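You operate a simulated robot arm through the tools that you are given. There is no shell and no other tool. Be economical: measure what you need, move in short steps, check, and stop when the job is done.

You are at the controls of a simulated two-armed robot. One attempt, no reset.

TASK
Pick up the green-handled felt dabber with one hand, pass it to the other hand and put it on the yellow mat on the teal-backed bench.

It is judged by the outcome, as a careful person would: the job done as asked, and still so three seconds after it is handed in. It fails if anything else is knocked over, pushed out of place, dropped, spilled or broken.

THE ROBOT
Two 7-joint arms with two-finger parallel grippers on one trunk, on a base that drives. Base frame: it is fixed to the floor where the robot stands at the start and does not move with it; the origin is under the middle of the robot, x ahead of it, y to its left, z up. Units: m, degrees, N and s.
The left shoulder is at the start at [0.077, 0.182, 1.062], the right one opposite. With the tool pointing down near the work surface each hand reaches from about 0.32 to 0.76 m from the robot's upright axis, wherever it stands, measured 20 degrees to its own side. Places, roughly: yellow mat on the teal-backed bench [-4.2, 0.1, 0.8]. Payload 3.91 kg a hand.
The tool frame of a hand sits at the grasp point between the pads (the TCP): z along the fingers, y along the line on which they close. The tips reach 0.03 m beyond it. Largest opening 0.11 m; finger width 0.02, thickness 0.01; the body of the gripper, 0.048 by 0.112 m, starts 0.055 m behind the TCP.
Orientation is that of the tool frame in the base frame, as a unit quaternion [x, y, z, w]. With the fingers straight down and closing along the base's y, the tool's x points along the base's -x, its y along +y and its z along -z.

THE INTERFACE
- The arms move only by the tool arm_command. It takes "left_increments", "right_increments" or both (then of equal length, played together; a hand with none holds still); each is a list of rows, each a list of 7 numbers: the opening in per cent of the stroke, from 0 (shut) to 100 (fully open), then the shift along the base's x, y, z in m, then the turn, a rotation vector about the base's x, y, z in rad. In form: [[grip, x, y, z, wx, wy, wz], ...]. A call has 1 to 20 rows; each row is the pose to reach, as a shift and turn from the pose commanded when the call began. A row lasts 0.2 s, in which the tool goes at most 0.05 m and 8.6 degrees; a call with a longer step from one row to the next is refused whole, and so is a gripper value outside its range. Where a pose cannot be reached the arm comes as near as it can. A force on the tool above 40 N (or 10 N above the force at the start of the call, whichever is more), or a blocked arm, ends the call early, and 0.2 s more pass. The fingers move at their own pace (about 0.072 m/s each) and stop on an object; they squeeze with about 25 N. The grip force told is the motor's: it shows also when the fingers shut on nothing. Time passes only in rows, and 0.2 s behind the last, so rows that repeat a pose let the fingers close. The reply holds the time, the measured pose of the TCP, the force on the tool along the base axes, the opening and the grip force, in the units named above and with some noise, with the torque about the TCP (base axes, N m) and any sound that the robot's microphone picked up.
- Cameras (640 x 400 px; columns grow to the right, rows downward): "scene" is now at [0.2125, -0.0485, 1.2474]; the picture's right is [-0.53, -0.85, 0.00], its down [-0.49, 0.31, -0.81] and it looks along [0.69, -0.43, -0.58] (base axes); focal length 258 px, centre (320, 200). "left" rides on the left gripper at [0.072, -0.017, -0.103] in its tool frame; the picture's right is [0.23, 0.97, 0.00], its down [-0.76, 0.18, -0.62] and it looks along [-0.61, 0.14, 0.78] (tool axes); focal length 222 px, centre (320, 200). "right" rides on the right gripper at [0.072, 0.017, -0.103] in its tool frame; the picture's right is [-0.23, 0.97, 0.00], its down [-0.76, -0.18, -0.62] and it looks along [-0.61, -0.14, 0.78] (tool axes); focal length 222 px, centre (320, 200). There is no depth. A picture from a camera that has moved, and an enlarged one, comes with that camera's place and axes in the base frame and with its lens.
- get_image(camera): a new picture of that camera. The clock stands still meanwhile.
- move_column(by): slides the trunk up (or, below 0, down) by that many m; the arms and the scene camera ride with it, the base frame stays. It gives what a move gives, with no picture.
- steer(legs): drives the robot by 1 to 6 legs, each [ahead, left, turn to the left] in m, m and degrees, along the robot's own axes; the way and the turn of a leg run together, so that a leg with both is an arc; at most 1.5 m and 180 degrees a leg. The arms and the cameras ride along, it lands a little off, and it stops where it bumps. It gives what a move gives.
- aim_head(pan, tilt): turns the head with the scene camera to pan (to the left, within 80 degrees either way) and tilt (down, from -29 to 69), counted from straight ahead of the robot. It gives what a move gives.
- inspect(camera, box): a new picture of the part [left, top, right, bottom] of that camera's present view, enlarged. The clock stands still meanwhile.
- finish_job(): hands the job in; it is judged then, once.

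Go step by step. Nothing tells you exact positions but the pictures and the camera data: compare them with the known pose of the tool, close in by small moves and look again before you grip or let go. The budget is 120 turns and 108 pictures, counting those below and the enlarged ones. Unless the task says otherwise, let go and move clear before handing in, and close with one line.

The tools are called after "Call:" as a command line: name --argument value ..., lists and objects as JSON in quotes. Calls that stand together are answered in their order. arm_command: Moves the arms, as the interface text tells. Its arguments: {"type":"object","properties":{"left_increments":{"type":"array"},"right_increments":{"type":"array"}},"required":[]} The other tools are called the same way: move_column (by) slides the trunk up or down; steer (legs) drives the base; aim_head (pan, tilt) turns the head that bears the scene camera; get_image (camera) takes a picture; inspect (camera, box) takes an enlarged picture of a part of a camera's view; finish_job () hands the job in.

At the start:

```text
clock: 0.0
left_ee_pos: [0.4319, 0.0117, 1.0618]
left_ee_rot: [0.0, 1.0, 0.0, -0.001]
left_contact_force: [0.0, 0.8, 0.1]
left_moment: [0.01, 0.03, 0.0]
left_width: 0.1101
left_finger_force: 0.1
right_ee_pos: [0.4121, -0.4339, 1.0759]
right_ee_rot: [0.0, 1.0, 0.0, 0.001]
right_contact_force: [-0.1, -0.2, 0.0]
right_moment: [0.01, 0.0, -0.02]
right_width: 0.1099
right_finger_force: 0.0
trunk travel left (down, up): [-0.325, 0.189]
robot x, y, heading: [-0.0015, -0.0019, 0.2]
head pan, tilt: [-31.8, 35.4]
```

scene: 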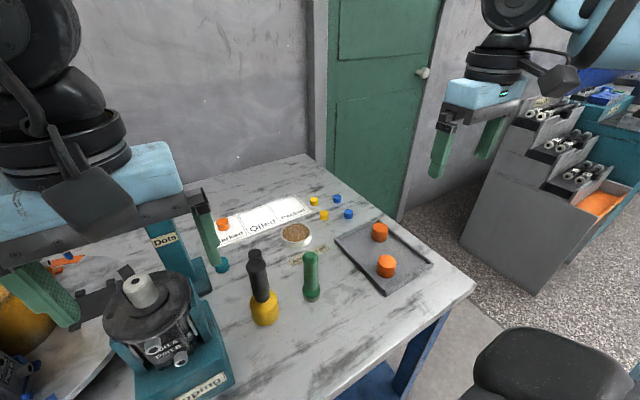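
right: 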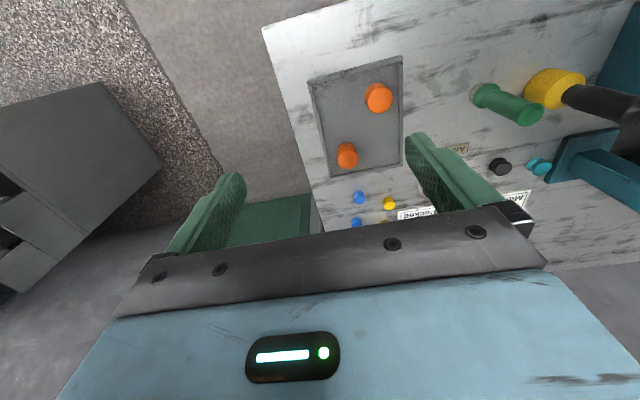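
left: 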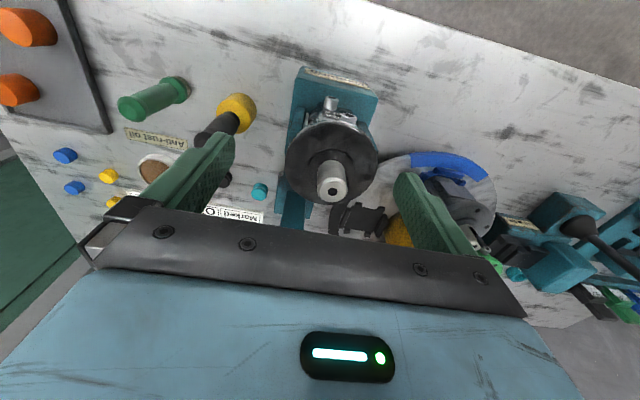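

The green upright tool looks like it stands at about (0.48, -0.19) on a table about 0.8 high. I'll look closer before moving.

Call:
inspect --camera "scene" --box '[220, 180, 460, 330]'

Call:
inspect --camera "right" --box '[440, 40, 640, 165]'

Call:
inspect --camera "left" --box '[100, 50, 300, 175]'

```text
2.67 times, centred on (340, 255) of scene
camera zoom: at [0.2125, -0.0485, 1.2474], right [-0.53, -0.85, 0.0], down [-0.49, 0.31, -0.81], along [0.69, -0.43, -0.58], focal length 689 px, centre (267, 53)
```

zoom: 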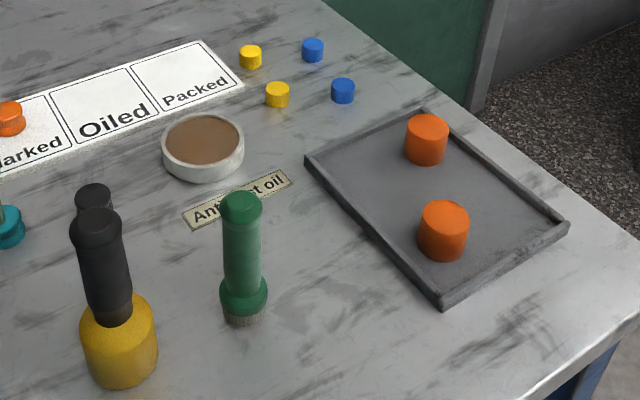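

```text
3.20 times, centred on (540, 102) of right
camera zoom: at [0.3394, -0.4179, 1.1796], right [0.23, 0.97, 0.0], down [0.76, -0.18, 0.62], along [0.61, -0.14, -0.78], focal length 711 px, centre (-384, 512)
```

zoom: 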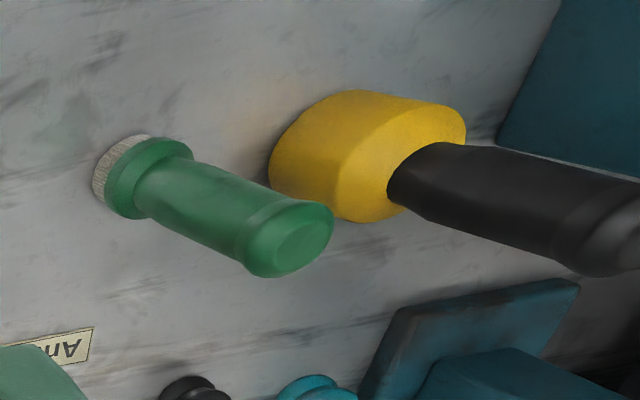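

```text
3.20 times, centred on (200, 112) of left
camera zoom: at [0.3598, -0.005, 1.1645], right [-0.23, 0.97, 0.0], down [0.76, 0.18, 0.62], along [0.61, 0.14, -0.78], focal length 711 px, centre (704, 480)
```

zoom: 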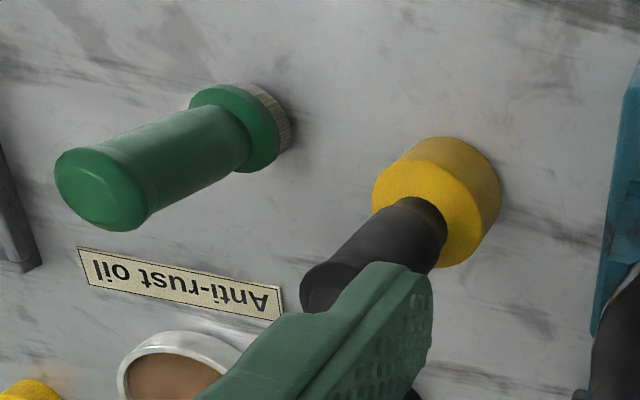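

The green dabber has a felt base and stands at about (0.479, -0.194), roughly 0.11 tall, with a yellow/black stamp about 0.09 m to its left. I'll bring the right hand above it, turned so that it closes along x, and check.

Call:
arm_command --right_increments '[[100, 0.006, 0.022, 0, 0, 0, 0.1428], [100, 0.012, 0.044, 0, 0, 0, 0.2856], [100, 0.018, 0.066, 0, 0, 0, 0.4284], [100, 0.024, 0.087, 0, 0, 0, 0.5712], [100, 0.03, 0.109, 0, 0, 0, 0.714], [100, 0.037, 0.131, 0, 0, 0, 0.8568], [100, 0.043, 0.153, 0, 0, 0, 0.9996], [100, 0.049, 0.175, 0, 0, 0, 1.1424], [100, 0.055, 0.196, 0, 0, 0, 1.2852], [100, 0.061, 0.218, 0, 0, 0, 1.428], [100, 0.067, 0.24, 0, 0, 0, 1.5708], [100, 0.067, 0.24, 0, 0, 0, 1.5708]]'

Call:
get_image --camera "right"

Call:
get_image --camera "scene"

```text
clock: 2.6
left_ee_pos: [0.4316, 0.0102, 1.0603]
left_ee_rot: [-0.001, 1.0, 0.0, 0.0]
left_contact_force: [0.0, -0.7, 0.0]
left_moment: [-0.01, 0.02, 0.03]
left_width: 0.11
left_finger_force: 0.1
right_ee_pos: [0.4798, -0.1959, 1.0779]
right_ee_rot: [0.707, -0.707, 0.0, 0.001]
right_contact_force: [-0.2, -0.3, 0.6]
right_moment: [0.02, -0.01, 0.02]
right_width: 0.1101
right_finger_force: 0.2
trunk travel left (down, up): [-0.325, 0.189]
robot x, y, heading: [0.001, -0.0016, -0.1]
head pan, tilt: [-31.8, 35.4]
```

```text
101 pictures are left
camera right: at [0.4624, -0.2685, 1.1812], right [-0.97, 0.23, 0.0], down [0.18, 0.76, 0.62], along [0.14, 0.61, -0.78], focal length 222 px, centre (320, 200)
```

right: 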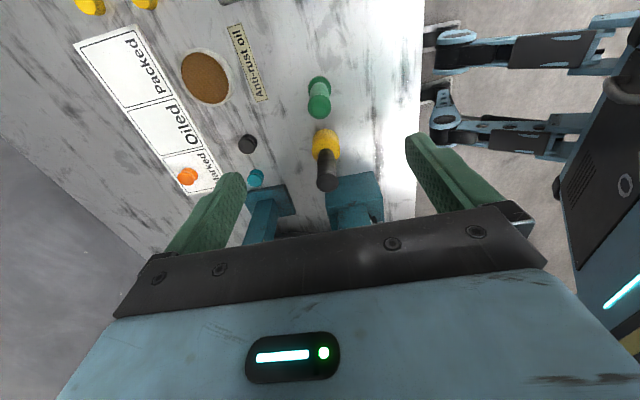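

```text
100 pictures are left
camera scene: at [0.2122, -0.0488, 1.2474], right [-0.53, -0.85, 0.0], down [-0.49, 0.31, -0.81], along [0.69, -0.43, -0.58], focal length 258 px, centre (320, 200)
```

scene: 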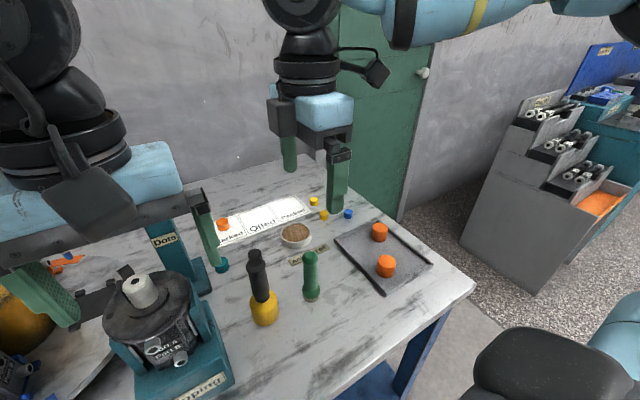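

The dabber lies under the gripper at about (0.480, -0.195). I'll go down partway to check the centring.

Call:
arm_command --right_increments '[[100, 0, 0.001, -0.035, 0, 0, 0], [100, 0, 0.001, -0.07, 0, 0, 0], [100, 0, 0.001, -0.105, 0, 0, 0], [100, 0, 0.001, -0.14, 0, 0, 0], [100, 0, 0.001, -0.14, 0, 0, 0]]'

Call:
get_image --camera "right"

Call:
inspect --camera "scene" --box '[220, 180, 460, 330]'

```text
clock: 3.8
left_ee_pos: [0.4316, 0.0095, 1.0605]
left_ee_rot: [0.0, 1.0, -0.001, 0.0]
left_contact_force: [0.0, 0.0, 0.8]
left_moment: [0.02, 0.01, 0.01]
left_width: 0.1101
left_finger_force: 0.1
right_ee_pos: [0.4784, -0.1948, 0.936]
right_ee_rot: [0.707, -0.707, 0.0, 0.0]
right_contact_force: [0.2, -0.6, -1.4]
right_moment: [0.03, 0.0, 0.01]
right_width: 0.11
right_finger_force: 0.1
trunk travel left (down, up): [-0.325, 0.189]
robot x, y, heading: [-0.0008, 0.0001, 0.0]
head pan, tilt: [-31.8, 35.4]
```

```text
99 pictures are left
camera right: at [0.4619, -0.2679, 1.0389], right [-0.97, 0.23, 0.0], down [0.18, 0.76, 0.62], along [0.14, 0.61, -0.78], focal length 222 px, centre (320, 200)
```

right: 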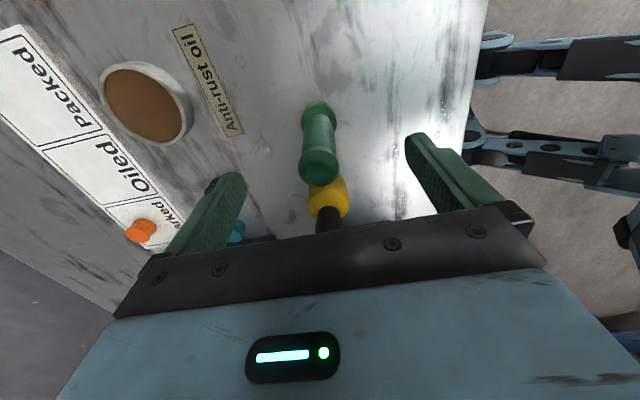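

```text
2.67 times, centred on (340, 255) of scene
camera zoom: at [0.2121, -0.0484, 1.2475], right [-0.53, -0.85, 0.0], down [-0.49, 0.31, -0.81], along [0.69, -0.43, -0.58], focal length 689 px, centre (267, 53)
```

zoom: 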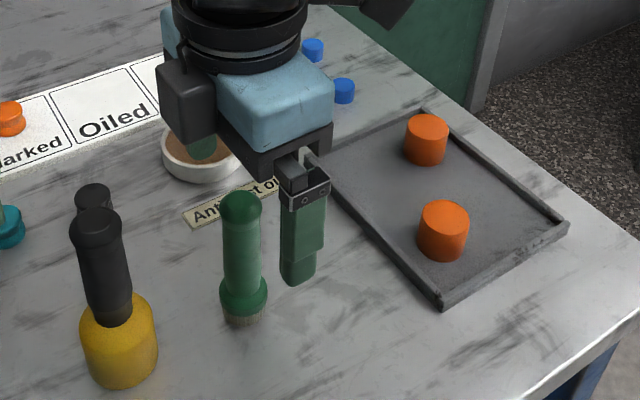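

The dabber is centred between the fingers at about (0.480, -0.192), with its top near z 0.907. I'll descend so the pads hold the top 3 cm or so, then close.

Call:
arm_command --right_increments '[[100, 0.001, 0.002, -0.014, 0, 0, 0], [100, 0.001, 0.002, -0.028, 0, 0, 0], [60, 0.001, 0.002, -0.028, 0, 0, 0], [20, 0.001, 0.002, -0.028, 0, 0, 0], [0, 0.001, 0.002, -0.028, 0, 0, 0], [0, 0.001, 0.002, -0.028, 0, 0, 0], [0, 0.001, 0.002, -0.028, 0, 0, 0], [0, 0.001, 0.002, -0.028, 0, 0, 0]]'

Call:
get_image --camera "right"

```text
clock: 5.6
left_ee_pos: [0.4328, 0.0103, 1.0607]
left_ee_rot: [0.0, 1.0, 0.0, 0.0]
left_contact_force: [-0.8, 0.7, -0.4]
left_moment: [-0.03, -0.01, -0.02]
left_width: 0.11
left_finger_force: 0.1
right_ee_pos: [0.4811, -0.1927, 0.9086]
right_ee_rot: [0.707, -0.707, 0.0, -0.001]
right_contact_force: [0.2, -0.5, 0.2]
right_moment: [0.0, 0.02, -0.01]
right_width: 0.0255
right_finger_force: 24.7
trunk travel left (down, up): [-0.325, 0.189]
robot x, y, heading: [-0.0015, 0.0012, -0.2]
head pan, tilt: [-31.8, 35.4]
```

```text
97 pictures are left
camera right: at [0.4638, -0.2659, 1.0115], right [-0.97, 0.23, 0.0], down [0.18, 0.76, 0.62], along [0.14, 0.61, -0.78], focal length 222 px, centre (320, 200)
```

right: 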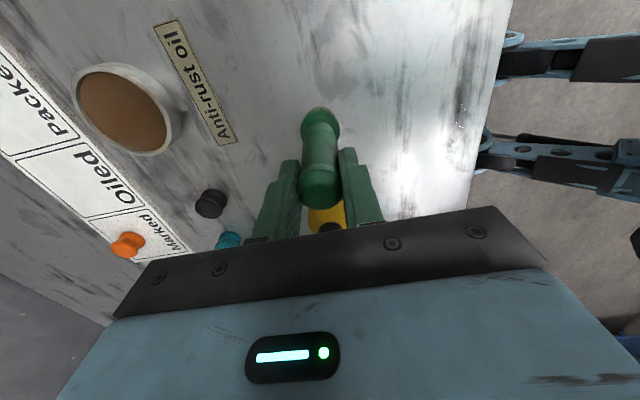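

The grip holds at 25 mm width. I'll lift straight up and check that it comes along.

Call:
arm_command --right_increments '[[0, 0, 0, 0.02, 0, 0, 0], [0, 0, 0, 0.055, 0, 0, 0], [0, 0, 0, 0.095, 0, 0, 0], [0, 0, 0, 0.135, 0, 0, 0], [0, -0.01, -0.02, 0.17, 0, 0, 0], [0, -0.02, -0.04, 0.2, 0, 0, 0], [0, -0.03, -0.06, 0.22, 0, 0, 0], [0, -0.03, -0.06, 0.22, 0, 0, 0]]'

Call:
get_image --camera "scene"

```text
clock: 7.4
left_ee_pos: [0.4325, 0.0113, 1.0603]
left_ee_rot: [0.001, 1.0, 0.0, 0.001]
left_contact_force: [0.1, -0.4, 0.1]
left_moment: [0.01, 0.03, 0.01]
left_width: 0.1102
left_finger_force: 0.0
right_ee_pos: [0.4523, -0.2521, 1.1278]
right_ee_rot: [0.707, -0.707, -0.001, 0.0]
right_contact_force: [0.6, 0.4, -1.5]
right_moment: [-0.01, 0.01, -0.01]
right_width: 0.0253
right_finger_force: 24.9
trunk travel left (down, up): [-0.325, 0.189]
robot x, y, heading: [-0.001, 0.0011, -0.1]
head pan, tilt: [-31.8, 35.4]
```

```text
96 pictures are left
camera scene: at [0.2128, -0.0482, 1.2473], right [-0.53, -0.85, 0.0], down [-0.49, 0.31, -0.81], along [0.69, -0.43, -0.58], focal length 258 px, centre (320, 200)
```

scene: 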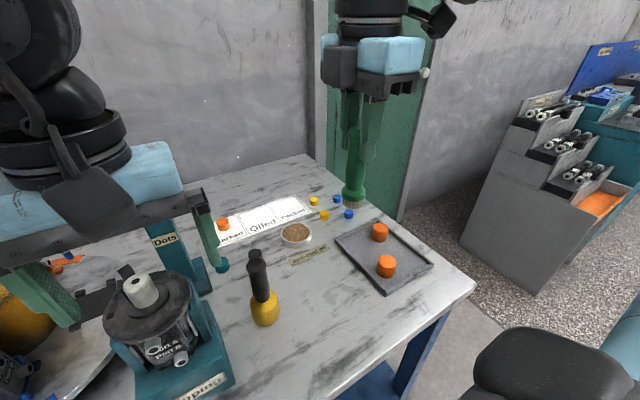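

The dabber is held. Before backing off for room to do the handover, I'll look around the sides.

Call:
aim_head --pan 80 --tilt 25

Call:
get_image --camera "scene"

Call:
aim_head --pan -80 --tilt 25

Call:
get_image --camera "scene"

```text
clock: 9.3
left_ee_pos: [0.433, 0.0113, 1.0618]
left_ee_rot: [0.001, 1.0, 0.001, 0.0]
left_contact_force: [0.2, -0.2, -0.2]
left_moment: [-0.01, 0.02, 0.0]
left_width: 0.1101
left_finger_force: 0.0
right_ee_pos: [0.4514, -0.2512, 1.1268]
right_ee_rot: [-0.707, 0.707, -0.001, 0.0]
right_contact_force: [0.8, 0.8, -1.1]
right_moment: [0.01, 0.0, 0.01]
right_width: 0.0252
right_finger_force: 25.2
trunk travel left (down, up): [-0.325, 0.189]
robot x, y, heading: [0.0024, -0.0013, -0.0]
head pan, tilt: [80.0, 25.0]
```

```text
95 pictures are left
camera scene: at [0.1539, 0.0885, 1.2638], right [0.98, -0.17, 0.0], down [-0.07, -0.42, -0.91], along [0.16, 0.89, -0.42], focal length 258 px, centre (320, 200)
```

scene: 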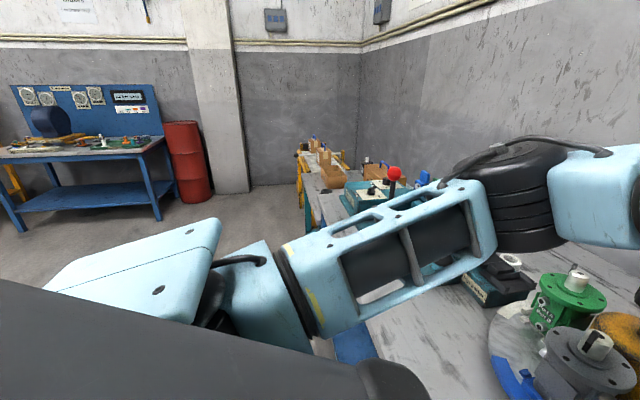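

```text
clock: 11.8
left_ee_pos: [0.432, 0.0104, 1.0616]
left_ee_rot: [0.0, 1.0, -0.001, 0.0]
left_contact_force: [-1.0, 0.1, -0.2]
left_moment: [-0.01, 0.0, 0.0]
left_width: 0.1101
left_finger_force: 0.1
right_ee_pos: [0.4515, -0.2497, 1.1271]
right_ee_rot: [0.707, -0.707, 0.0, 0.0]
right_contact_force: [-0.4, -0.4, -0.8]
right_moment: [-0.04, 0.01, 0.03]
right_width: 0.0254
right_finger_force: 24.9
trunk travel left (down, up): [-0.325, 0.189]
robot x, y, heading: [0.0003, -0.0003, 0.1]
head pan, tilt: [-80.0, 25.0]
```

```text
94 pictures are left
camera scene: at [0.1539, -0.093, 1.2638], right [-0.98, -0.17, 0.0], down [-0.07, 0.42, -0.91], along [0.16, -0.89, -0.42], focal length 258 px, centre (320, 200)
```

scene: 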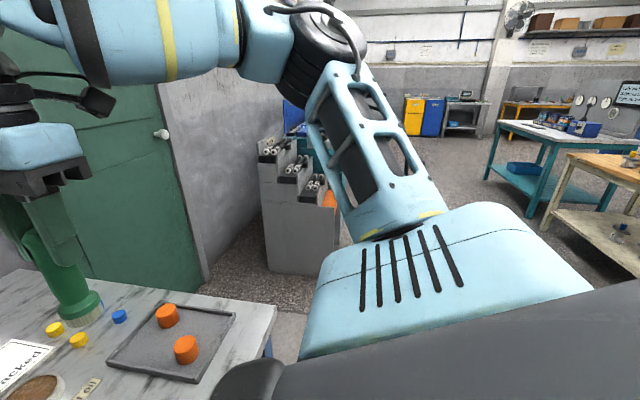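

There is open aisle beside and behind the robot, so I'll back off 0.4 m. Then I'll look forward for the handover.

Call:
steer --legs '[[-0.4, 0, 0]]'

Call:
aim_head --pan -10 --tilt 25

Call:
get_image --camera "scene"

```text
clock: 14.3
left_ee_pos: [0.0243, 0.011, 1.0607]
left_ee_rot: [-0.001, 1.0, 0.0, -0.001]
left_contact_force: [-0.8, 0.5, -0.1]
left_moment: [-0.04, -0.03, -0.01]
left_width: 0.1101
left_finger_force: 0.0
right_ee_pos: [0.043, -0.2511, 1.127]
right_ee_rot: [-0.706, 0.708, -0.001, 0.0]
right_contact_force: [-0.8, 0.1, -0.5]
right_moment: [0.01, 0.0, -0.02]
right_width: 0.0252
right_finger_force: 25.6
trunk travel left (down, up): [-0.325, 0.189]
robot x, y, heading: [-0.4111, -0.0027, -0.3]
head pan, tilt: [-80.0, 25.0]
```

```text
clock: 15.7
left_ee_pos: [0.0245, 0.0102, 1.061]
left_ee_rot: [-0.001, 1.0, 0.0, 0.0]
left_contact_force: [0.2, 0.8, -0.4]
left_moment: [0.0, 0.02, 0.01]
left_width: 0.11
left_finger_force: 0.0
right_ee_pos: [0.0438, -0.2501, 1.1289]
right_ee_rot: [-0.706, 0.708, 0.001, -0.001]
right_contact_force: [0.2, 0.0, -1.2]
right_moment: [-0.03, 0.0, -0.02]
right_width: 0.0251
right_finger_force: 24.9
trunk travel left (down, up): [-0.325, 0.189]
robot x, y, heading: [-0.4113, -0.0038, -0.3]
head pan, tilt: [-10.0, 25.0]
```

```text
93 pictures are left
camera scene: at [-0.1793, -0.0183, 1.2638], right [-0.18, -0.98, 0.0], down [-0.42, 0.07, -0.91], along [0.89, -0.16, -0.42], focal length 258 px, centre (320, 200)
```

scene: 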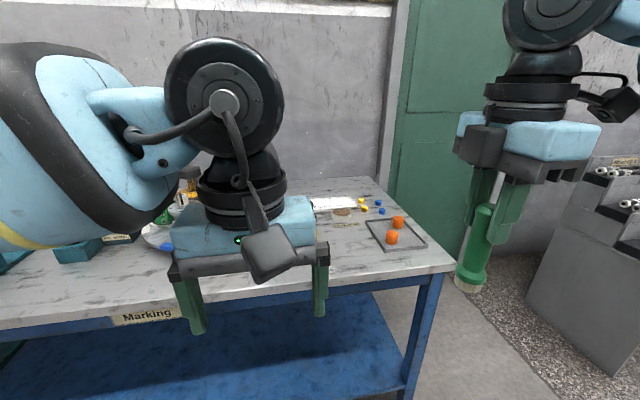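

The space is clear. The dabber hangs vertically from the right hand with the bottom about 0.113 below the TCP. I'll tilt the left hand 60° so its fingers point to the right, and move the right hand toward the middle.

Call:
arm_command --left_increments '[[100, 0, 0.03, 0.01, -0.131, 0, 0], [100, 0, 0.06, 0.02, -0.262, 0, 0], [100, 0.004, 0.09, 0.03, -0.393, 0, 0], [100, 0.008, 0.11, 0.04, -0.524, 0, 0], [100, 0.012, 0.13, 0.05, -0.655, 0, 0], [100, 0.016, 0.15, 0.06, -0.786, 0, 0], [100, 0.019, 0.16, 0.07, -0.917, 0, 0], [100, 0.019, 0.17, 0.08, -1.047, 0, 0], [100, 0.019, 0.17, 0.08, -1.047, 0, 0], [100, 0.019, 0.17, 0.08, -1.047, 0, 0]]' --right_increments '[[0, 0, 0, 0, 0, 0, 0], [0, 0, 0, 0, 0, 0, 0], [0, 0, 0.02, 0, 0, 0, 0], [0, 0, 0.04, 0, 0, 0, 0], [0, 0, 0.065, 0, 0, 0, 0], [0, 0, 0.09, 0, 0, 0, 0], [0, 0, 0.115, 0, 0, 0, 0], [0, 0, 0.14, 0, 0, 0, 0], [0, 0, 0.16, 0, 0, 0, 0], [0, 0, 0.16, 0, 0, 0, 0]]'

Call:
aim_head --pan 0 --tilt 20

Call:
get_image --camera "scene"

Call:
get_image --camera "left"

```text
clock: 17.9
left_ee_pos: [0.0407, 0.1783, 1.1409]
left_ee_rot: [0.0, 0.866, -0.5, -0.001]
left_contact_force: [0.6, 0.5, 0.2]
left_moment: [0.01, -0.02, -0.02]
left_width: 0.1099
left_finger_force: 0.0
right_ee_pos: [0.0445, -0.1486, 1.1285]
right_ee_rot: [-0.706, 0.708, 0.001, 0.001]
right_contact_force: [-0.2, -0.1, -1.5]
right_moment: [0.02, 0.01, -0.02]
right_width: 0.0254
right_finger_force: 24.3
right hand out of reach, approached as far as the arm can: row 7, 8, 9, 10
trunk travel left (down, up): [-0.325, 0.189]
robot x, y, heading: [-0.4056, 0.0009, 0.2]
head pan, tilt: [-10.0, 25.0]
```

```text
clock: 18.6
left_ee_pos: [0.04, 0.1787, 1.1418]
left_ee_rot: [0.0, 0.866, -0.5, 0.0]
left_contact_force: [0.2, -0.2, -0.1]
left_moment: [-0.01, -0.01, 0.03]
left_width: 0.1102
left_finger_force: 0.1
right_ee_pos: [0.0446, -0.1477, 1.1277]
right_ee_rot: [-0.706, 0.708, 0.001, 0.001]
right_contact_force: [0.8, -0.2, -0.5]
right_moment: [0.0, -0.01, -0.03]
right_width: 0.0253
right_finger_force: 25.3
trunk travel left (down, up): [-0.325, 0.189]
robot x, y, heading: [-0.4107, 0.0034, 0.4]
head pan, tilt: [0.0, 20.0]
```

```text
92 pictures are left
camera scene: at [-0.1769, -0.0023, 1.2719], right [0.0, -1.0, 0.0], down [-0.34, 0.0, -0.94], along [0.94, 0.0, -0.34], focal length 258 px, centre (320, 200)
```

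scene: 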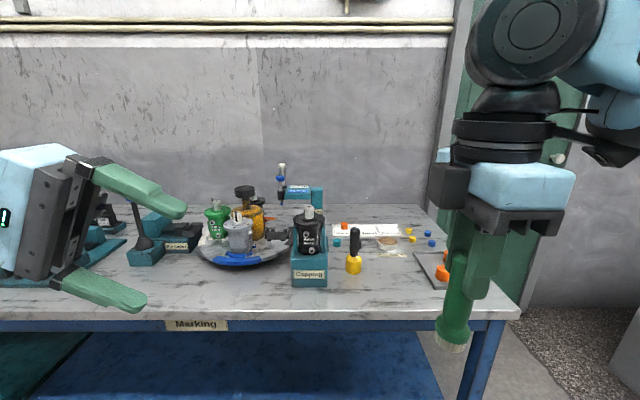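

```text
91 pictures are left
camera left: at [-0.0316, 0.2611, 1.2084], right [-0.23, 0.49, -0.84], down [0.76, 0.63, 0.16], along [0.61, -0.61, -0.51], focal length 222 px, centre (320, 200)
```

left: 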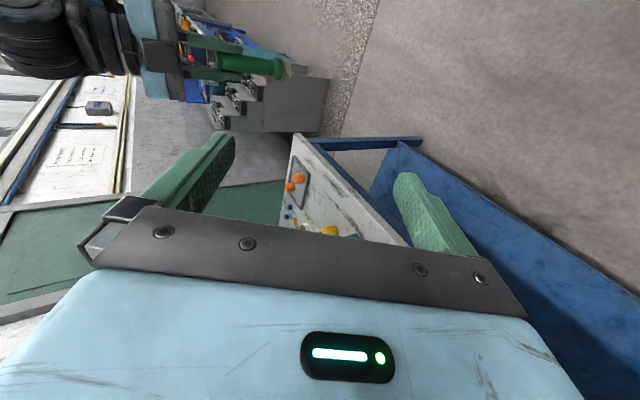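

The left hand's closing line is wrong for a vertical handle; it must close along x. I'll re-orient it with 90° of yaw and a 52° tilt, camera to the underside, still well clear.

Call:
arm_command --left_increments '[[100, 0, 0, 0.004, 0.00996, -0.11848, -0.0799], [100, 0, 0, 0.008, 0.01993, -0.23696, -0.1598], [100, 0, 0, 0.012, 0.02989, -0.35545, -0.2397], [100, 0, 0, 0.016, 0.03985, -0.47393, -0.3196], [100, 0, 0, 0.02, 0.04982, -0.59241, -0.3995], [100, 0, 0, 0.024, 0.05978, -0.71089, -0.4794], [100, 0, -0.02, 0.028, 0.06975, -0.82937, -0.5593], [100, 0, -0.03, 0.032, 0.07971, -0.94785, -0.6392], [100, 0, -0.05, 0.036, 0.08967, -1.06634, -0.7191], [100, 0.002, -0.07, 0.04, 0.09964, -1.18482, -0.799], [100, 0.004, -0.09, 0.044, 0.1096, -1.3033, -0.8789], [100, 0.004, -0.09, 0.044, 0.1096, -1.3033, -0.8789]]'

Call:
get_image --camera "scene"

Call:
get_image --camera "left"

```text
clock: 21.2
left_ee_pos: [-0.0138, 0.0977, 1.1839]
left_ee_rot: [0.635, 0.637, -0.309, 0.31]
left_contact_force: [0.8, -0.2, 0.0]
left_moment: [0.02, -0.04, 0.01]
left_width: 0.1103
left_finger_force: 0.1
left hand out of reach, approached as far as the arm can: row 10, 11, 12
right_ee_pos: [0.045, -0.1484, 1.1276]
right_ee_rot: [-0.706, 0.708, 0.0, 0.001]
right_contact_force: [-0.3, 0.1, -1.2]
right_moment: [-0.03, 0.05, 0.03]
right_width: 0.0255
right_finger_force: 25.2
trunk travel left (down, up): [-0.325, 0.189]
robot x, y, heading: [-0.4057, -0.0012, -0.1]
head pan, tilt: [0.0, 20.0]
```

```text
90 pictures are left
camera scene: at [-0.1765, -0.002, 1.2718], right [0.0, -1.0, 0.0], down [-0.34, 0.0, -0.94], along [0.94, 0.0, -0.34], focal length 258 px, centre (320, 200)
```

scene: 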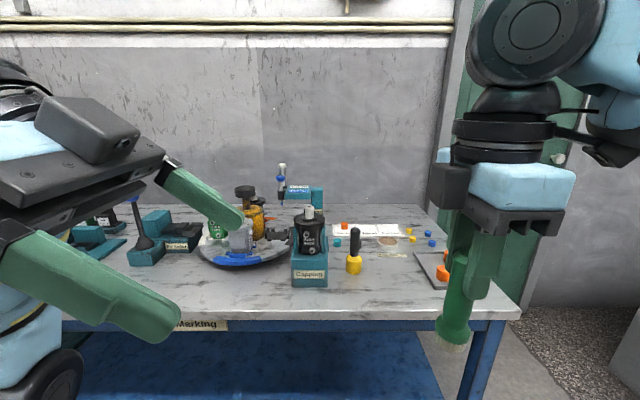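

```text
89 pictures are left
camera left: at [-0.031, 0.2248, 1.1905], right [0.97, 0.14, -0.18], down [0.18, 0.02, 0.98], along [0.14, -0.99, 0.0], focal length 222 px, centre (320, 200)
```

left: 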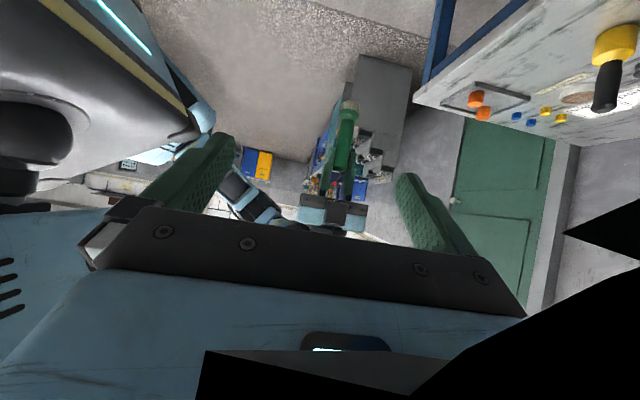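

That orientation is at the left arm's limit. A more natural one has the left fingers pitched forward and inward (yaw -30°, 60° up from down), with the handover further ahead. I'll move both hands toward that, still apart.

Call:
arm_command --left_increments '[[100, 0, 0.01, 0, -0.0158, -0.0091, 0.1307], [100, 0.01, 0.02, 0, -0.0317, -0.0183, 0.2614], [100, 0.02, 0.03, 0, -0.0475, -0.0274, 0.3921], [100, 0.03, 0.04, 0, -0.0633, -0.0365, 0.5228], [100, 0.04, 0.05, 0, -0.0791, -0.0456, 0.6535], [100, 0.05, 0.06, 0, -0.095, -0.0548, 0.7842], [100, 0.05, 0.06, 0, -0.1108, -0.0639, 0.9149], [100, 0.05, 0.06, 0, -0.1266, -0.073, 1.0456], [100, 0.05, 0.06, 0, -0.1266, -0.073, 1.0456]]' --right_increments '[[0, 0.02, 0, 0, 0, 0, 0], [0, 0.04, 0, -0.01, 0, 0, 0], [0, 0.06, 0, -0.02, 0, 0, 0], [0, 0.08, 0, -0.03, 0, 0, 0], [0, 0.1, 0, -0.04, 0, 0, 0], [0, 0.115, 0, -0.05, 0, 0, 0], [0, 0.13, 0, -0.05, 0, 0, 0], [0, 0.13, 0, -0.05, 0, 0, 0], [0, 0.13, 0, -0.05, 0, 0, 0]]'

Call:
get_image --camera "scene"

Call:
get_image --camera "left"

```text
clock: 23.2
left_ee_pos: [0.0384, 0.1571, 1.1846]
left_ee_rot: [0.223, 0.837, -0.128, 0.483]
left_contact_force: [-0.1, 0.3, -0.2]
left_moment: [0.02, -0.01, 0.0]
left_width: 0.11
left_finger_force: 0.0
right_ee_pos: [0.1249, -0.1816, 1.0826]
right_ee_rot: [-0.706, 0.708, 0.0, 0.001]
right_contact_force: [-0.1, 0.7, -0.5]
right_moment: [0.01, 0.02, -0.01]
right_width: 0.0256
right_finger_force: 25.1
right hand out of reach, approached as far as the arm can: row 1, 2, 3, 4, 5, 6, 7, 8, 9
trunk travel left (down, up): [-0.325, 0.189]
robot x, y, heading: [-0.4096, -0.0024, 0.0]
head pan, tilt: [0.0, 20.0]
```

```text
88 pictures are left
camera scene: at [-0.1769, -0.0021, 1.2719], right [0.0, -1.0, 0.0], down [-0.34, 0.0, -0.94], along [0.94, 0.0, -0.34], focal length 258 px, centre (320, 200)
```

scene: 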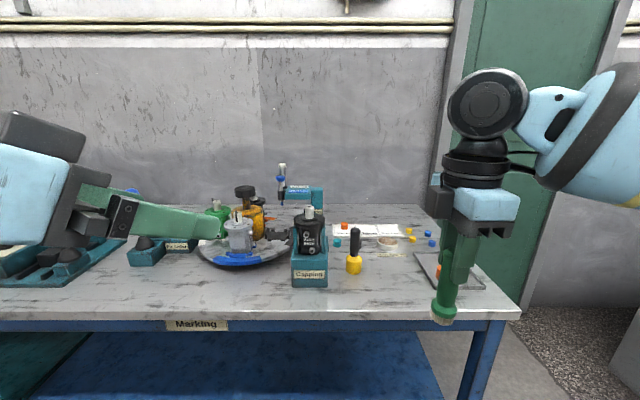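

```text
87 pictures are left
camera left: at [-0.0789, 0.2062, 1.1733], right [0.39, 0.9, -0.2], down [-0.05, 0.23, 0.97], along [0.92, -0.37, 0.14], focal length 222 px, centre (320, 200)
```

left: 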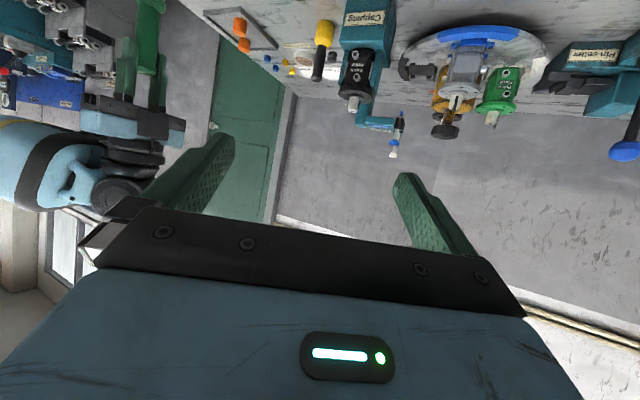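

The left orientation is reachable now. I'll turn the right wrist back by 30° so its fingers cross the left's and it gains reach.

Call:
arm_command --right_increments '[[0, 0, 0, 0, 0, 0, -0.13], [0, 0, 0, 0, 0, 0, -0.26], [0, 0, 0, 0, 0, 0, -0.39], [0, 0, 0, 0, 0, 0, -0.5236], [0, 0, 0.02, 0, 0, 0, -0.5236], [0, 0, 0.03, 0, 0, 0, -0.5236], [0, 0, 0.03, 0, 0, 0, -0.5236]]'

Call:
inspect --camera "scene" --box '[380, 120, 600, 340]'

```text
clock: 24.8
left_ee_pos: [0.0387, 0.1566, 1.1834]
left_ee_rot: [0.224, 0.836, -0.129, 0.483]
left_contact_force: [0.2, -0.4, 0.4]
left_moment: [-0.01, -0.01, 0.03]
left_width: 0.1101
left_finger_force: 0.0
right_ee_pos: [0.1162, -0.1732, 1.078]
right_ee_rot: [-0.5, 0.866, 0.0, 0.0]
right_contact_force: [1.2, -0.3, -1.1]
right_moment: [-0.01, 0.05, 0.0]
right_width: 0.0253
right_finger_force: 25.3
right hand out of reach, approached as far as the arm can: row 5, 6, 7
trunk travel left (down, up): [-0.325, 0.189]
robot x, y, heading: [-0.4103, 0.0026, -0.1]
head pan, tilt: [0.0, 20.0]
```

```text
1.82 times, centred on (490, 230) of scene
camera zoom: at [-0.1766, -0.0021, 1.2718], right [0.0, -1.0, 0.0], down [-0.34, 0.0, -0.94], along [0.94, 0.0, -0.34], focal length 470 px, centre (11, 146)
```

zoom: 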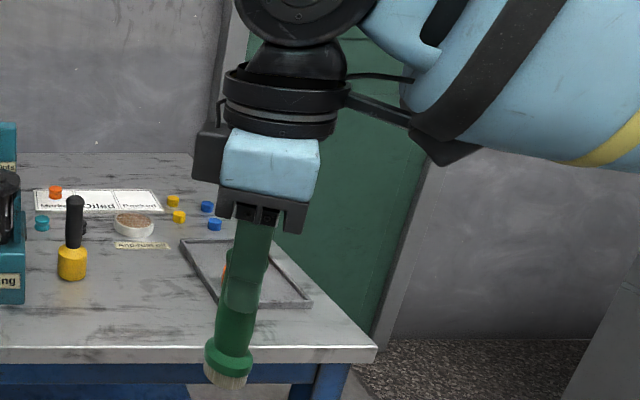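

Right is at (0.116, -0.173, 1.078) with the dabber vertical. I'll lower both hands for head clearance and bring the left partway toward its pre-grasp.

Call:
arm_command --left_increments '[[100, 0, 0, -0.042, 0, 0, 0], [100, 0, 0, -0.084, 0, 0, 0], [100, 0, 0, -0.126, 0, 0, 0], [100, 0, 0, -0.168, 0, 0, 0], [100, 0, 0, -0.21, 0, 0, 0], [100, 0, -0.04, -0.21, 0, 0, 0], [100, 0, -0.08, -0.21, 0, 0, 0], [100, 0, -0.12, -0.21, 0, 0, 0], [100, 0, -0.16, -0.21, 0, 0, 0], [100, 0, -0.2, -0.21, 0, 0, 0], [100, 0, -0.2, -0.21, 0, 0, 0]]' --right_increments '[[0, 0, 0, -0.03, 0, 0, 0], [0, 0, 0, -0.06, 0, 0, 0], [0, 0, 0, -0.09, 0, 0, 0], [0, 0, 0, -0.1, 0, 0, 0], [0, 0, 0, -0.1, 0, 0, 0], [0, 0, 0, -0.1, 0, 0, 0], [0, 0, 0, -0.1, 0, 0, 0], [0, 0, 0, -0.1, 0, 0, 0], [0, 0, 0, -0.1, 0, 0, 0], [0, 0, 0, -0.1, 0, 0, 0], [0, 0, 0, -0.1, 0, 0, 0]]'

Call:
aim_head --pan -15 --tilt 35

Call:
get_image --camera "scene"

Call:
get_image --camera "left"

```text
clock: 27.2
left_ee_pos: [0.0387, -0.0425, 0.9741]
left_ee_rot: [0.224, 0.837, -0.129, 0.483]
left_contact_force: [1.0, 0.4, 0.4]
left_moment: [0.01, 0.01, 0.0]
left_width: 0.1102
left_finger_force: 0.1
left hand out of reach, approached as far as the arm can: row 3, 4, 5, 6, 7
right_ee_pos: [0.1128, -0.1704, 0.9779]
right_ee_rot: [-0.5, 0.866, -0.001, 0.001]
right_contact_force: [0.8, 0.2, -0.3]
right_moment: [0.01, -0.02, 0.03]
right_width: 0.0254
right_finger_force: 25.3
trunk travel left (down, up): [-0.325, 0.189]
robot x, y, heading: [-0.4074, 0.0028, -0.1]
head pan, tilt: [0.0, 20.0]
```

```text
clock: 28.0
left_ee_pos: [0.0381, -0.0417, 0.9736]
left_ee_rot: [0.224, 0.837, -0.129, 0.483]
left_contact_force: [0.1, 0.1, -0.6]
left_moment: [0.0, -0.04, 0.01]
left_width: 0.1104
left_finger_force: 0.1
right_ee_pos: [0.113, -0.1713, 0.9774]
right_ee_rot: [-0.5, 0.866, -0.001, 0.0]
right_contact_force: [-0.1, 0.2, -1.5]
right_moment: [-0.02, -0.01, 0.0]
right_width: 0.0252
right_finger_force: 24.9
trunk travel left (down, up): [-0.325, 0.189]
robot x, y, heading: [-0.4073, -0.0007, 0.1]
head pan, tilt: [-15.0, 35.0]
```

```text
85 pictures are left
camera scene: at [-0.185, -0.0249, 1.2481], right [-0.26, -0.97, 0.0], down [-0.55, 0.15, -0.82], along [0.79, -0.21, -0.57], focal length 258 px, centre (320, 200)
```

scene: 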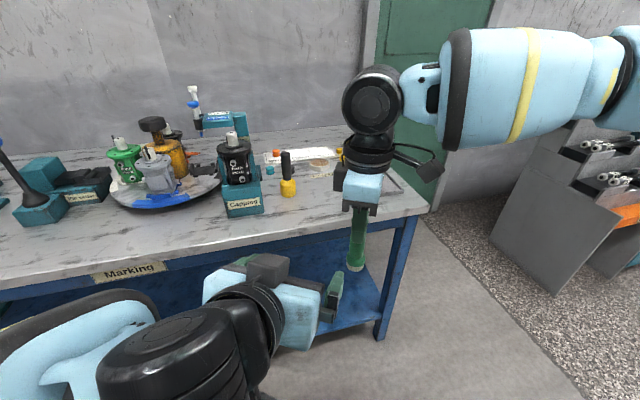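

```text
84 pictures are left
camera left: at [-0.0785, 0.0068, 0.9632], right [0.39, 0.9, -0.2], down [-0.05, 0.23, 0.97], along [0.92, -0.37, 0.13], focal length 222 px, centre (320, 200)
```

left: 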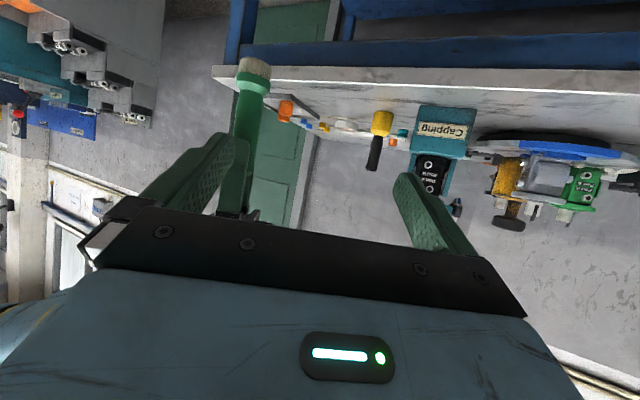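

Clear so far. I'll shift the left sideways to line up with the dabber, about 0.1 m back along its approach line, and check.

Call:
arm_command --left_increments '[[100, 0, -0.03, 0, 0, 0, 0], [100, 0, -0.06, 0, 0, 0, 0], [100, 0, -0.086, 0, 0, 0, 0], [100, 0, -0.086, 0, 0, 0, 0]]'

Call:
get_image --camera "left"

Call:
inspect --camera "scene" --box '[200, 120, 480, 340]'

```text
clock: 29.0
left_ee_pos: [0.0377, -0.1292, 0.9744]
left_ee_rot: [0.223, 0.837, -0.129, 0.483]
left_contact_force: [-0.2, 0.7, 0.2]
left_moment: [0.02, 0.0, -0.01]
left_width: 0.1099
left_finger_force: 0.1
right_ee_pos: [0.1145, -0.1709, 0.979]
right_ee_rot: [-0.499, 0.866, 0.0, 0.0]
right_contact_force: [-0.1, -1.0, -1.2]
right_moment: [0.01, 0.02, -0.01]
right_width: 0.0251
right_finger_force: 25.2
trunk travel left (down, up): [-0.325, 0.189]
robot x, y, heading: [-0.406, -0.0023, -0.4]
head pan, tilt: [-15.0, 35.0]
```

```text
83 pictures are left
camera left: at [-0.0802, -0.0801, 0.9633], right [0.39, 0.9, -0.2], down [-0.05, 0.23, 0.97], along [0.92, -0.37, 0.13], focal length 222 px, centre (320, 200)
```

left: 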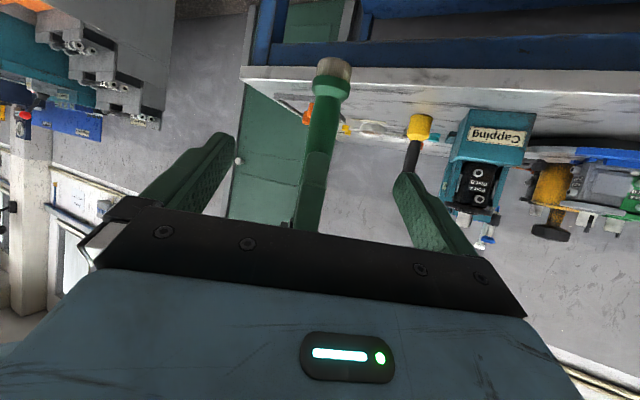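

```text
1.82 times, centred on (340, 230) of scene
camera zoom: at [-0.1849, -0.0245, 1.248], right [-0.26, -0.97, 0.0], down [-0.55, 0.15, -0.82], along [0.79, -0.21, -0.57], focal length 470 px, centre (284, 146)
```

zoom: 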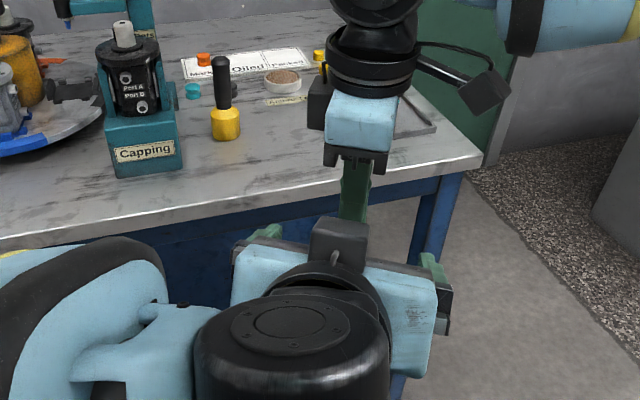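

The dabber is centred between the left fingers. I'll advance 0.06 along the approach line and look again.

Call:
arm_command --left_increments '[[100, 0.015, -0.0085, -0.01, 0, 0, 0], [100, 0.03, -0.017, -0.02, 0, 0, 0], [100, 0.045, -0.0255, -0.031, 0, 0, 0], [100, 0.045, -0.0255, -0.031, 0, 0, 0]]'

Call:
get_image --camera "left"

Call:
inspect --camera "scene" --box '[200, 120, 480, 340]'

Call:
get_image --camera "right"

```text
clock: 30.0
left_ee_pos: [0.0805, -0.1559, 0.9431]
left_ee_rot: [0.224, 0.836, -0.129, 0.483]
left_contact_force: [-0.5, 0.5, 0.4]
left_moment: [-0.01, 0.03, -0.01]
left_width: 0.11
left_finger_force: 0.0
right_ee_pos: [0.1129, -0.1708, 0.9782]
right_ee_rot: [-0.5, 0.866, 0.0, 0.0]
right_contact_force: [0.1, 0.1, -1.4]
right_moment: [0.0, 0.03, 0.03]
right_width: 0.0253
right_finger_force: 24.9
trunk travel left (down, up): [-0.325, 0.189]
robot x, y, heading: [-0.407, 0.0022, -0.0]
head pan, tilt: [-15.0, 35.0]
```

```text
81 pictures are left
camera left: at [-0.0366, -0.1055, 0.9325], right [0.39, 0.9, -0.2], down [-0.05, 0.23, 0.97], along [0.92, -0.37, 0.13], focal length 222 px, centre (320, 200)
```

left: 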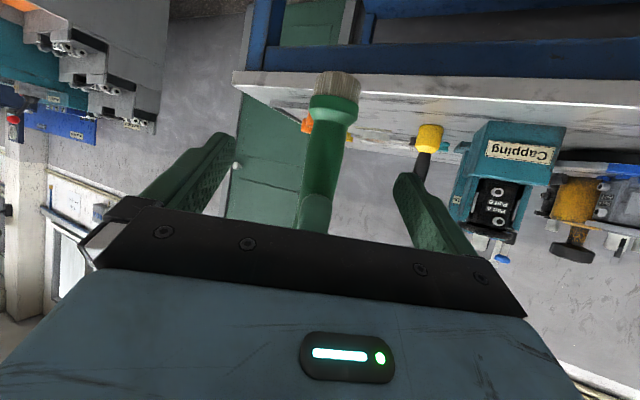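

```text
1.82 times, centred on (340, 230) of scene
camera zoom: at [-0.1851, -0.0249, 1.2481], right [-0.26, -0.97, 0.0], down [-0.55, 0.15, -0.82], along [0.79, -0.21, -0.57], focal length 470 px, centre (284, 146)
```

zoom: 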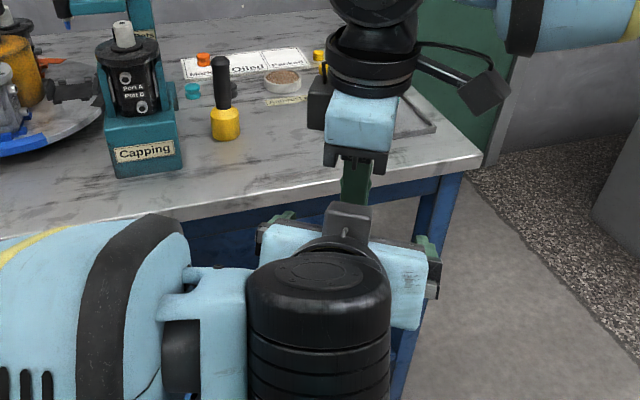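

```text
79 pictures are left
camera right: at [0.0625, -0.2257, 1.0815], right [-0.73, 0.68, 0.0], down [0.54, 0.57, 0.62], along [0.43, 0.45, -0.78], focal length 222 px, centre (320, 200)
```

right: 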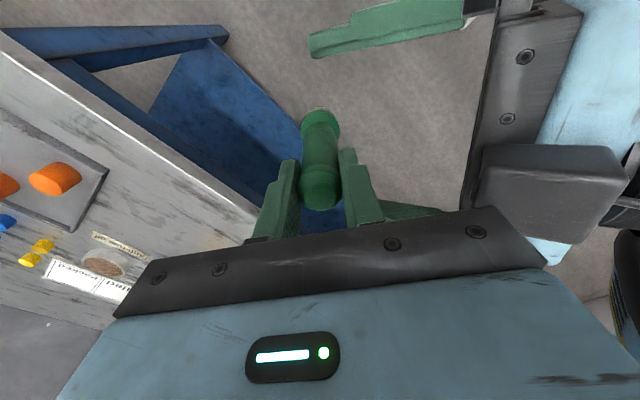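

The left camera box passes well under the right rail. I'll advance the last 0.04 m and close the left hand on the lower handle.

Call:
arm_command --left_increments '[[100, 0.011, -0.005, -0.007, 0, 0, 0], [100, 0.022, -0.01, -0.014, 0, 0, 0], [100, 0.0325, -0.0155, -0.02, 0, 0, 0], [100, 0.0325, -0.0155, -0.02, 0, 0, 0]]'

Call:
get_image --camera "left"

Call:
get_image --camera "right"

```text
clock: 31.0
left_ee_pos: [0.1137, -0.1704, 0.9237]
left_ee_rot: [0.225, 0.836, -0.13, 0.483]
left_contact_force: [0.4, 0.7, -0.4]
left_moment: [0.02, 0.01, -0.03]
left_width: 0.1101
left_finger_force: 0.1
right_ee_pos: [0.1138, -0.1707, 0.9792]
right_ee_rot: [-0.499, 0.866, -0.001, 0.0]
right_contact_force: [0.1, -0.5, -0.5]
right_moment: [-0.01, 0.02, -0.02]
right_width: 0.025
right_finger_force: 25.2
trunk travel left (down, up): [-0.325, 0.189]
robot x, y, heading: [-0.4065, 0.0031, 0.1]
head pan, tilt: [-15.0, 35.0]
```

```text
78 pictures are left
camera left: at [-0.0039, -0.1202, 0.9132], right [0.39, 0.9, -0.2], down [-0.05, 0.23, 0.97], along [0.92, -0.37, 0.13], focal length 222 px, centre (320, 200)
```

left: 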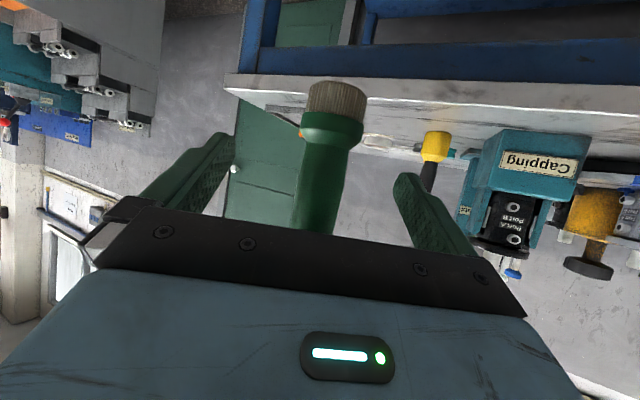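

```text
77 pictures are left
camera right: at [0.0626, -0.2258, 1.0814], right [-0.73, 0.68, 0.0], down [0.54, 0.57, 0.62], along [0.43, 0.45, -0.78], focal length 222 px, centre (320, 200)
```

right: 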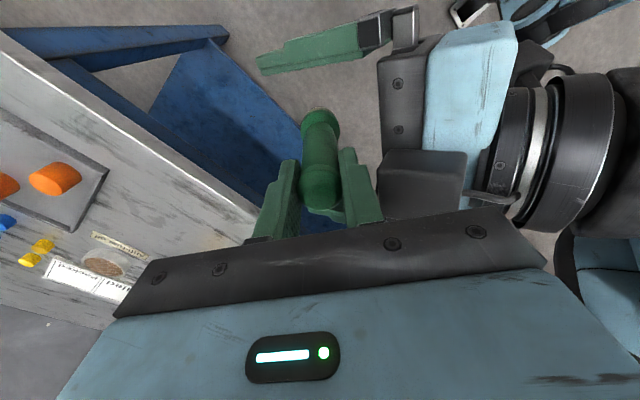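

The pads sit on the handle just above the flange. Closing the left hand.

Call:
arm_command --left_increments '[[60, 0, 0, 0, 0, 0, 0], [30, 0, 0, 0, 0, 0, 0], [0, 0, 0, 0, 0, 0, 0], [0, 0, 0, 0, 0, 0, 0], [0, 0, 0, 0, 0, 0, 0], [0, 0, 0, 0, 0, 0, 0], [0, 0, 0, 0, 0, 0, 0]]'

Call:
get_image --camera "left"

```text
clock: 32.6
left_ee_pos: [0.1138, -0.1696, 0.924]
left_ee_rot: [0.225, 0.836, -0.13, 0.483]
left_contact_force: [-0.6, -2.0, 0.0]
left_moment: [-0.26, 0.15, 0.04]
left_width: 0.0261
left_finger_force: 25.1
right_ee_pos: [0.1139, -0.1706, 0.9792]
right_ee_rot: [-0.499, 0.867, 0.0, 0.0]
right_contact_force: [0.3, 1.6, -1.3]
right_moment: [0.41, -0.17, 0.0]
right_width: 0.0253
right_finger_force: 25.4
trunk travel left (down, up): [-0.325, 0.189]
robot x, y, heading: [-0.4066, -0.002, 0.0]
head pan, tilt: [-15.0, 35.0]
```

```text
76 pictures are left
camera left: at [-0.0039, -0.1202, 0.9133], right [0.39, 0.9, -0.2], down [-0.05, 0.23, 0.97], along [0.92, -0.37, 0.13], focal length 222 px, centre (320, 200)
```

left: 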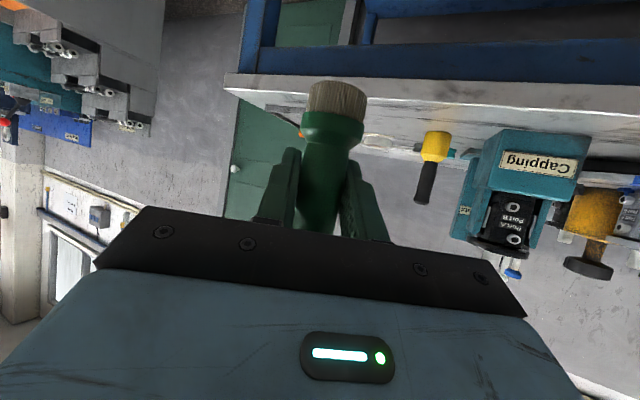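

Both hands hold it. I'll open the right only slightly, because the left's box is near its finger, and lift it straight up.

Call:
arm_command --right_increments '[[28, 0, 0, 0, 0, 0, 0], [30, 0, 0, 0, 0, 0, 0], [30, 0, 0, 0.01, 0, 0, 0], [30, 0, 0, 0.03, 0, 0, 0], [30, 0, 0, 0.055, 0, 0, 0], [30, 0, 0, 0.09, 0, 0, 0], [30, 0, 0, 0.13, 0, 0, 0], [30, 0, 0, 0.13, 0, 0, 0]]'

Call:
get_image --camera "right"

Call:
get_image --camera "left"

```text
clock: 34.4
left_ee_pos: [0.1135, -0.1695, 0.924]
left_ee_rot: [0.224, 0.837, -0.13, 0.482]
left_contact_force: [-0.3, -0.8, 0.1]
left_moment: [-0.02, 0.01, 0.03]
left_width: 0.026
left_finger_force: 25.0
right_ee_pos: [0.1103, -0.1773, 1.1017]
right_ee_rot: [-0.499, 0.867, 0.0, 0.0]
right_contact_force: [-0.2, -0.1, -0.2]
right_moment: [0.0, 0.0, 0.0]
right_width: 0.0333
right_finger_force: 0.0
right hand out of reach, approached as far as the arm can: row 7, 8
trunk travel left (down, up): [-0.325, 0.189]
robot x, y, heading: [-0.4117, 0.0011, 0.0]
head pan, tilt: [-15.0, 35.0]
```

```text
75 pictures are left
camera right: at [0.0595, -0.2321, 1.2053], right [-0.73, 0.68, 0.0], down [0.54, 0.57, 0.62], along [0.43, 0.45, -0.78], focal length 222 px, centre (320, 200)
```

right: 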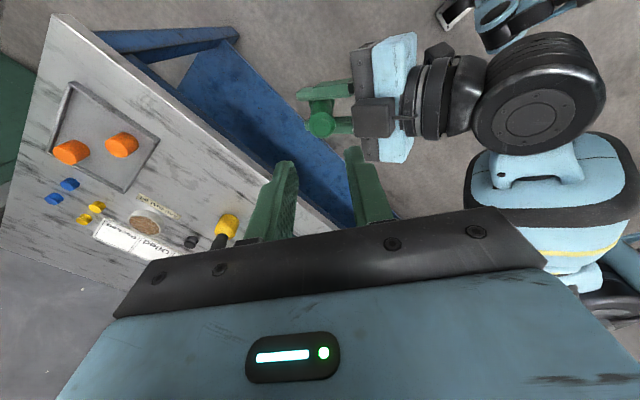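

```text
74 pictures are left
camera left: at [-0.0034, -0.1199, 0.9131], right [0.39, 0.9, -0.2], down [-0.05, 0.23, 0.97], along [0.92, -0.37, 0.13], focal length 222 px, centre (320, 200)
```

left: 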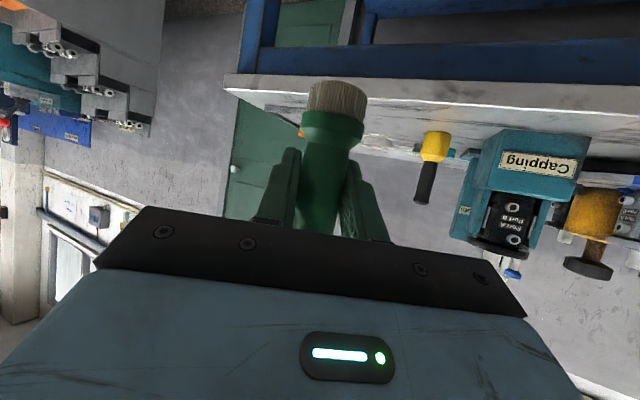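

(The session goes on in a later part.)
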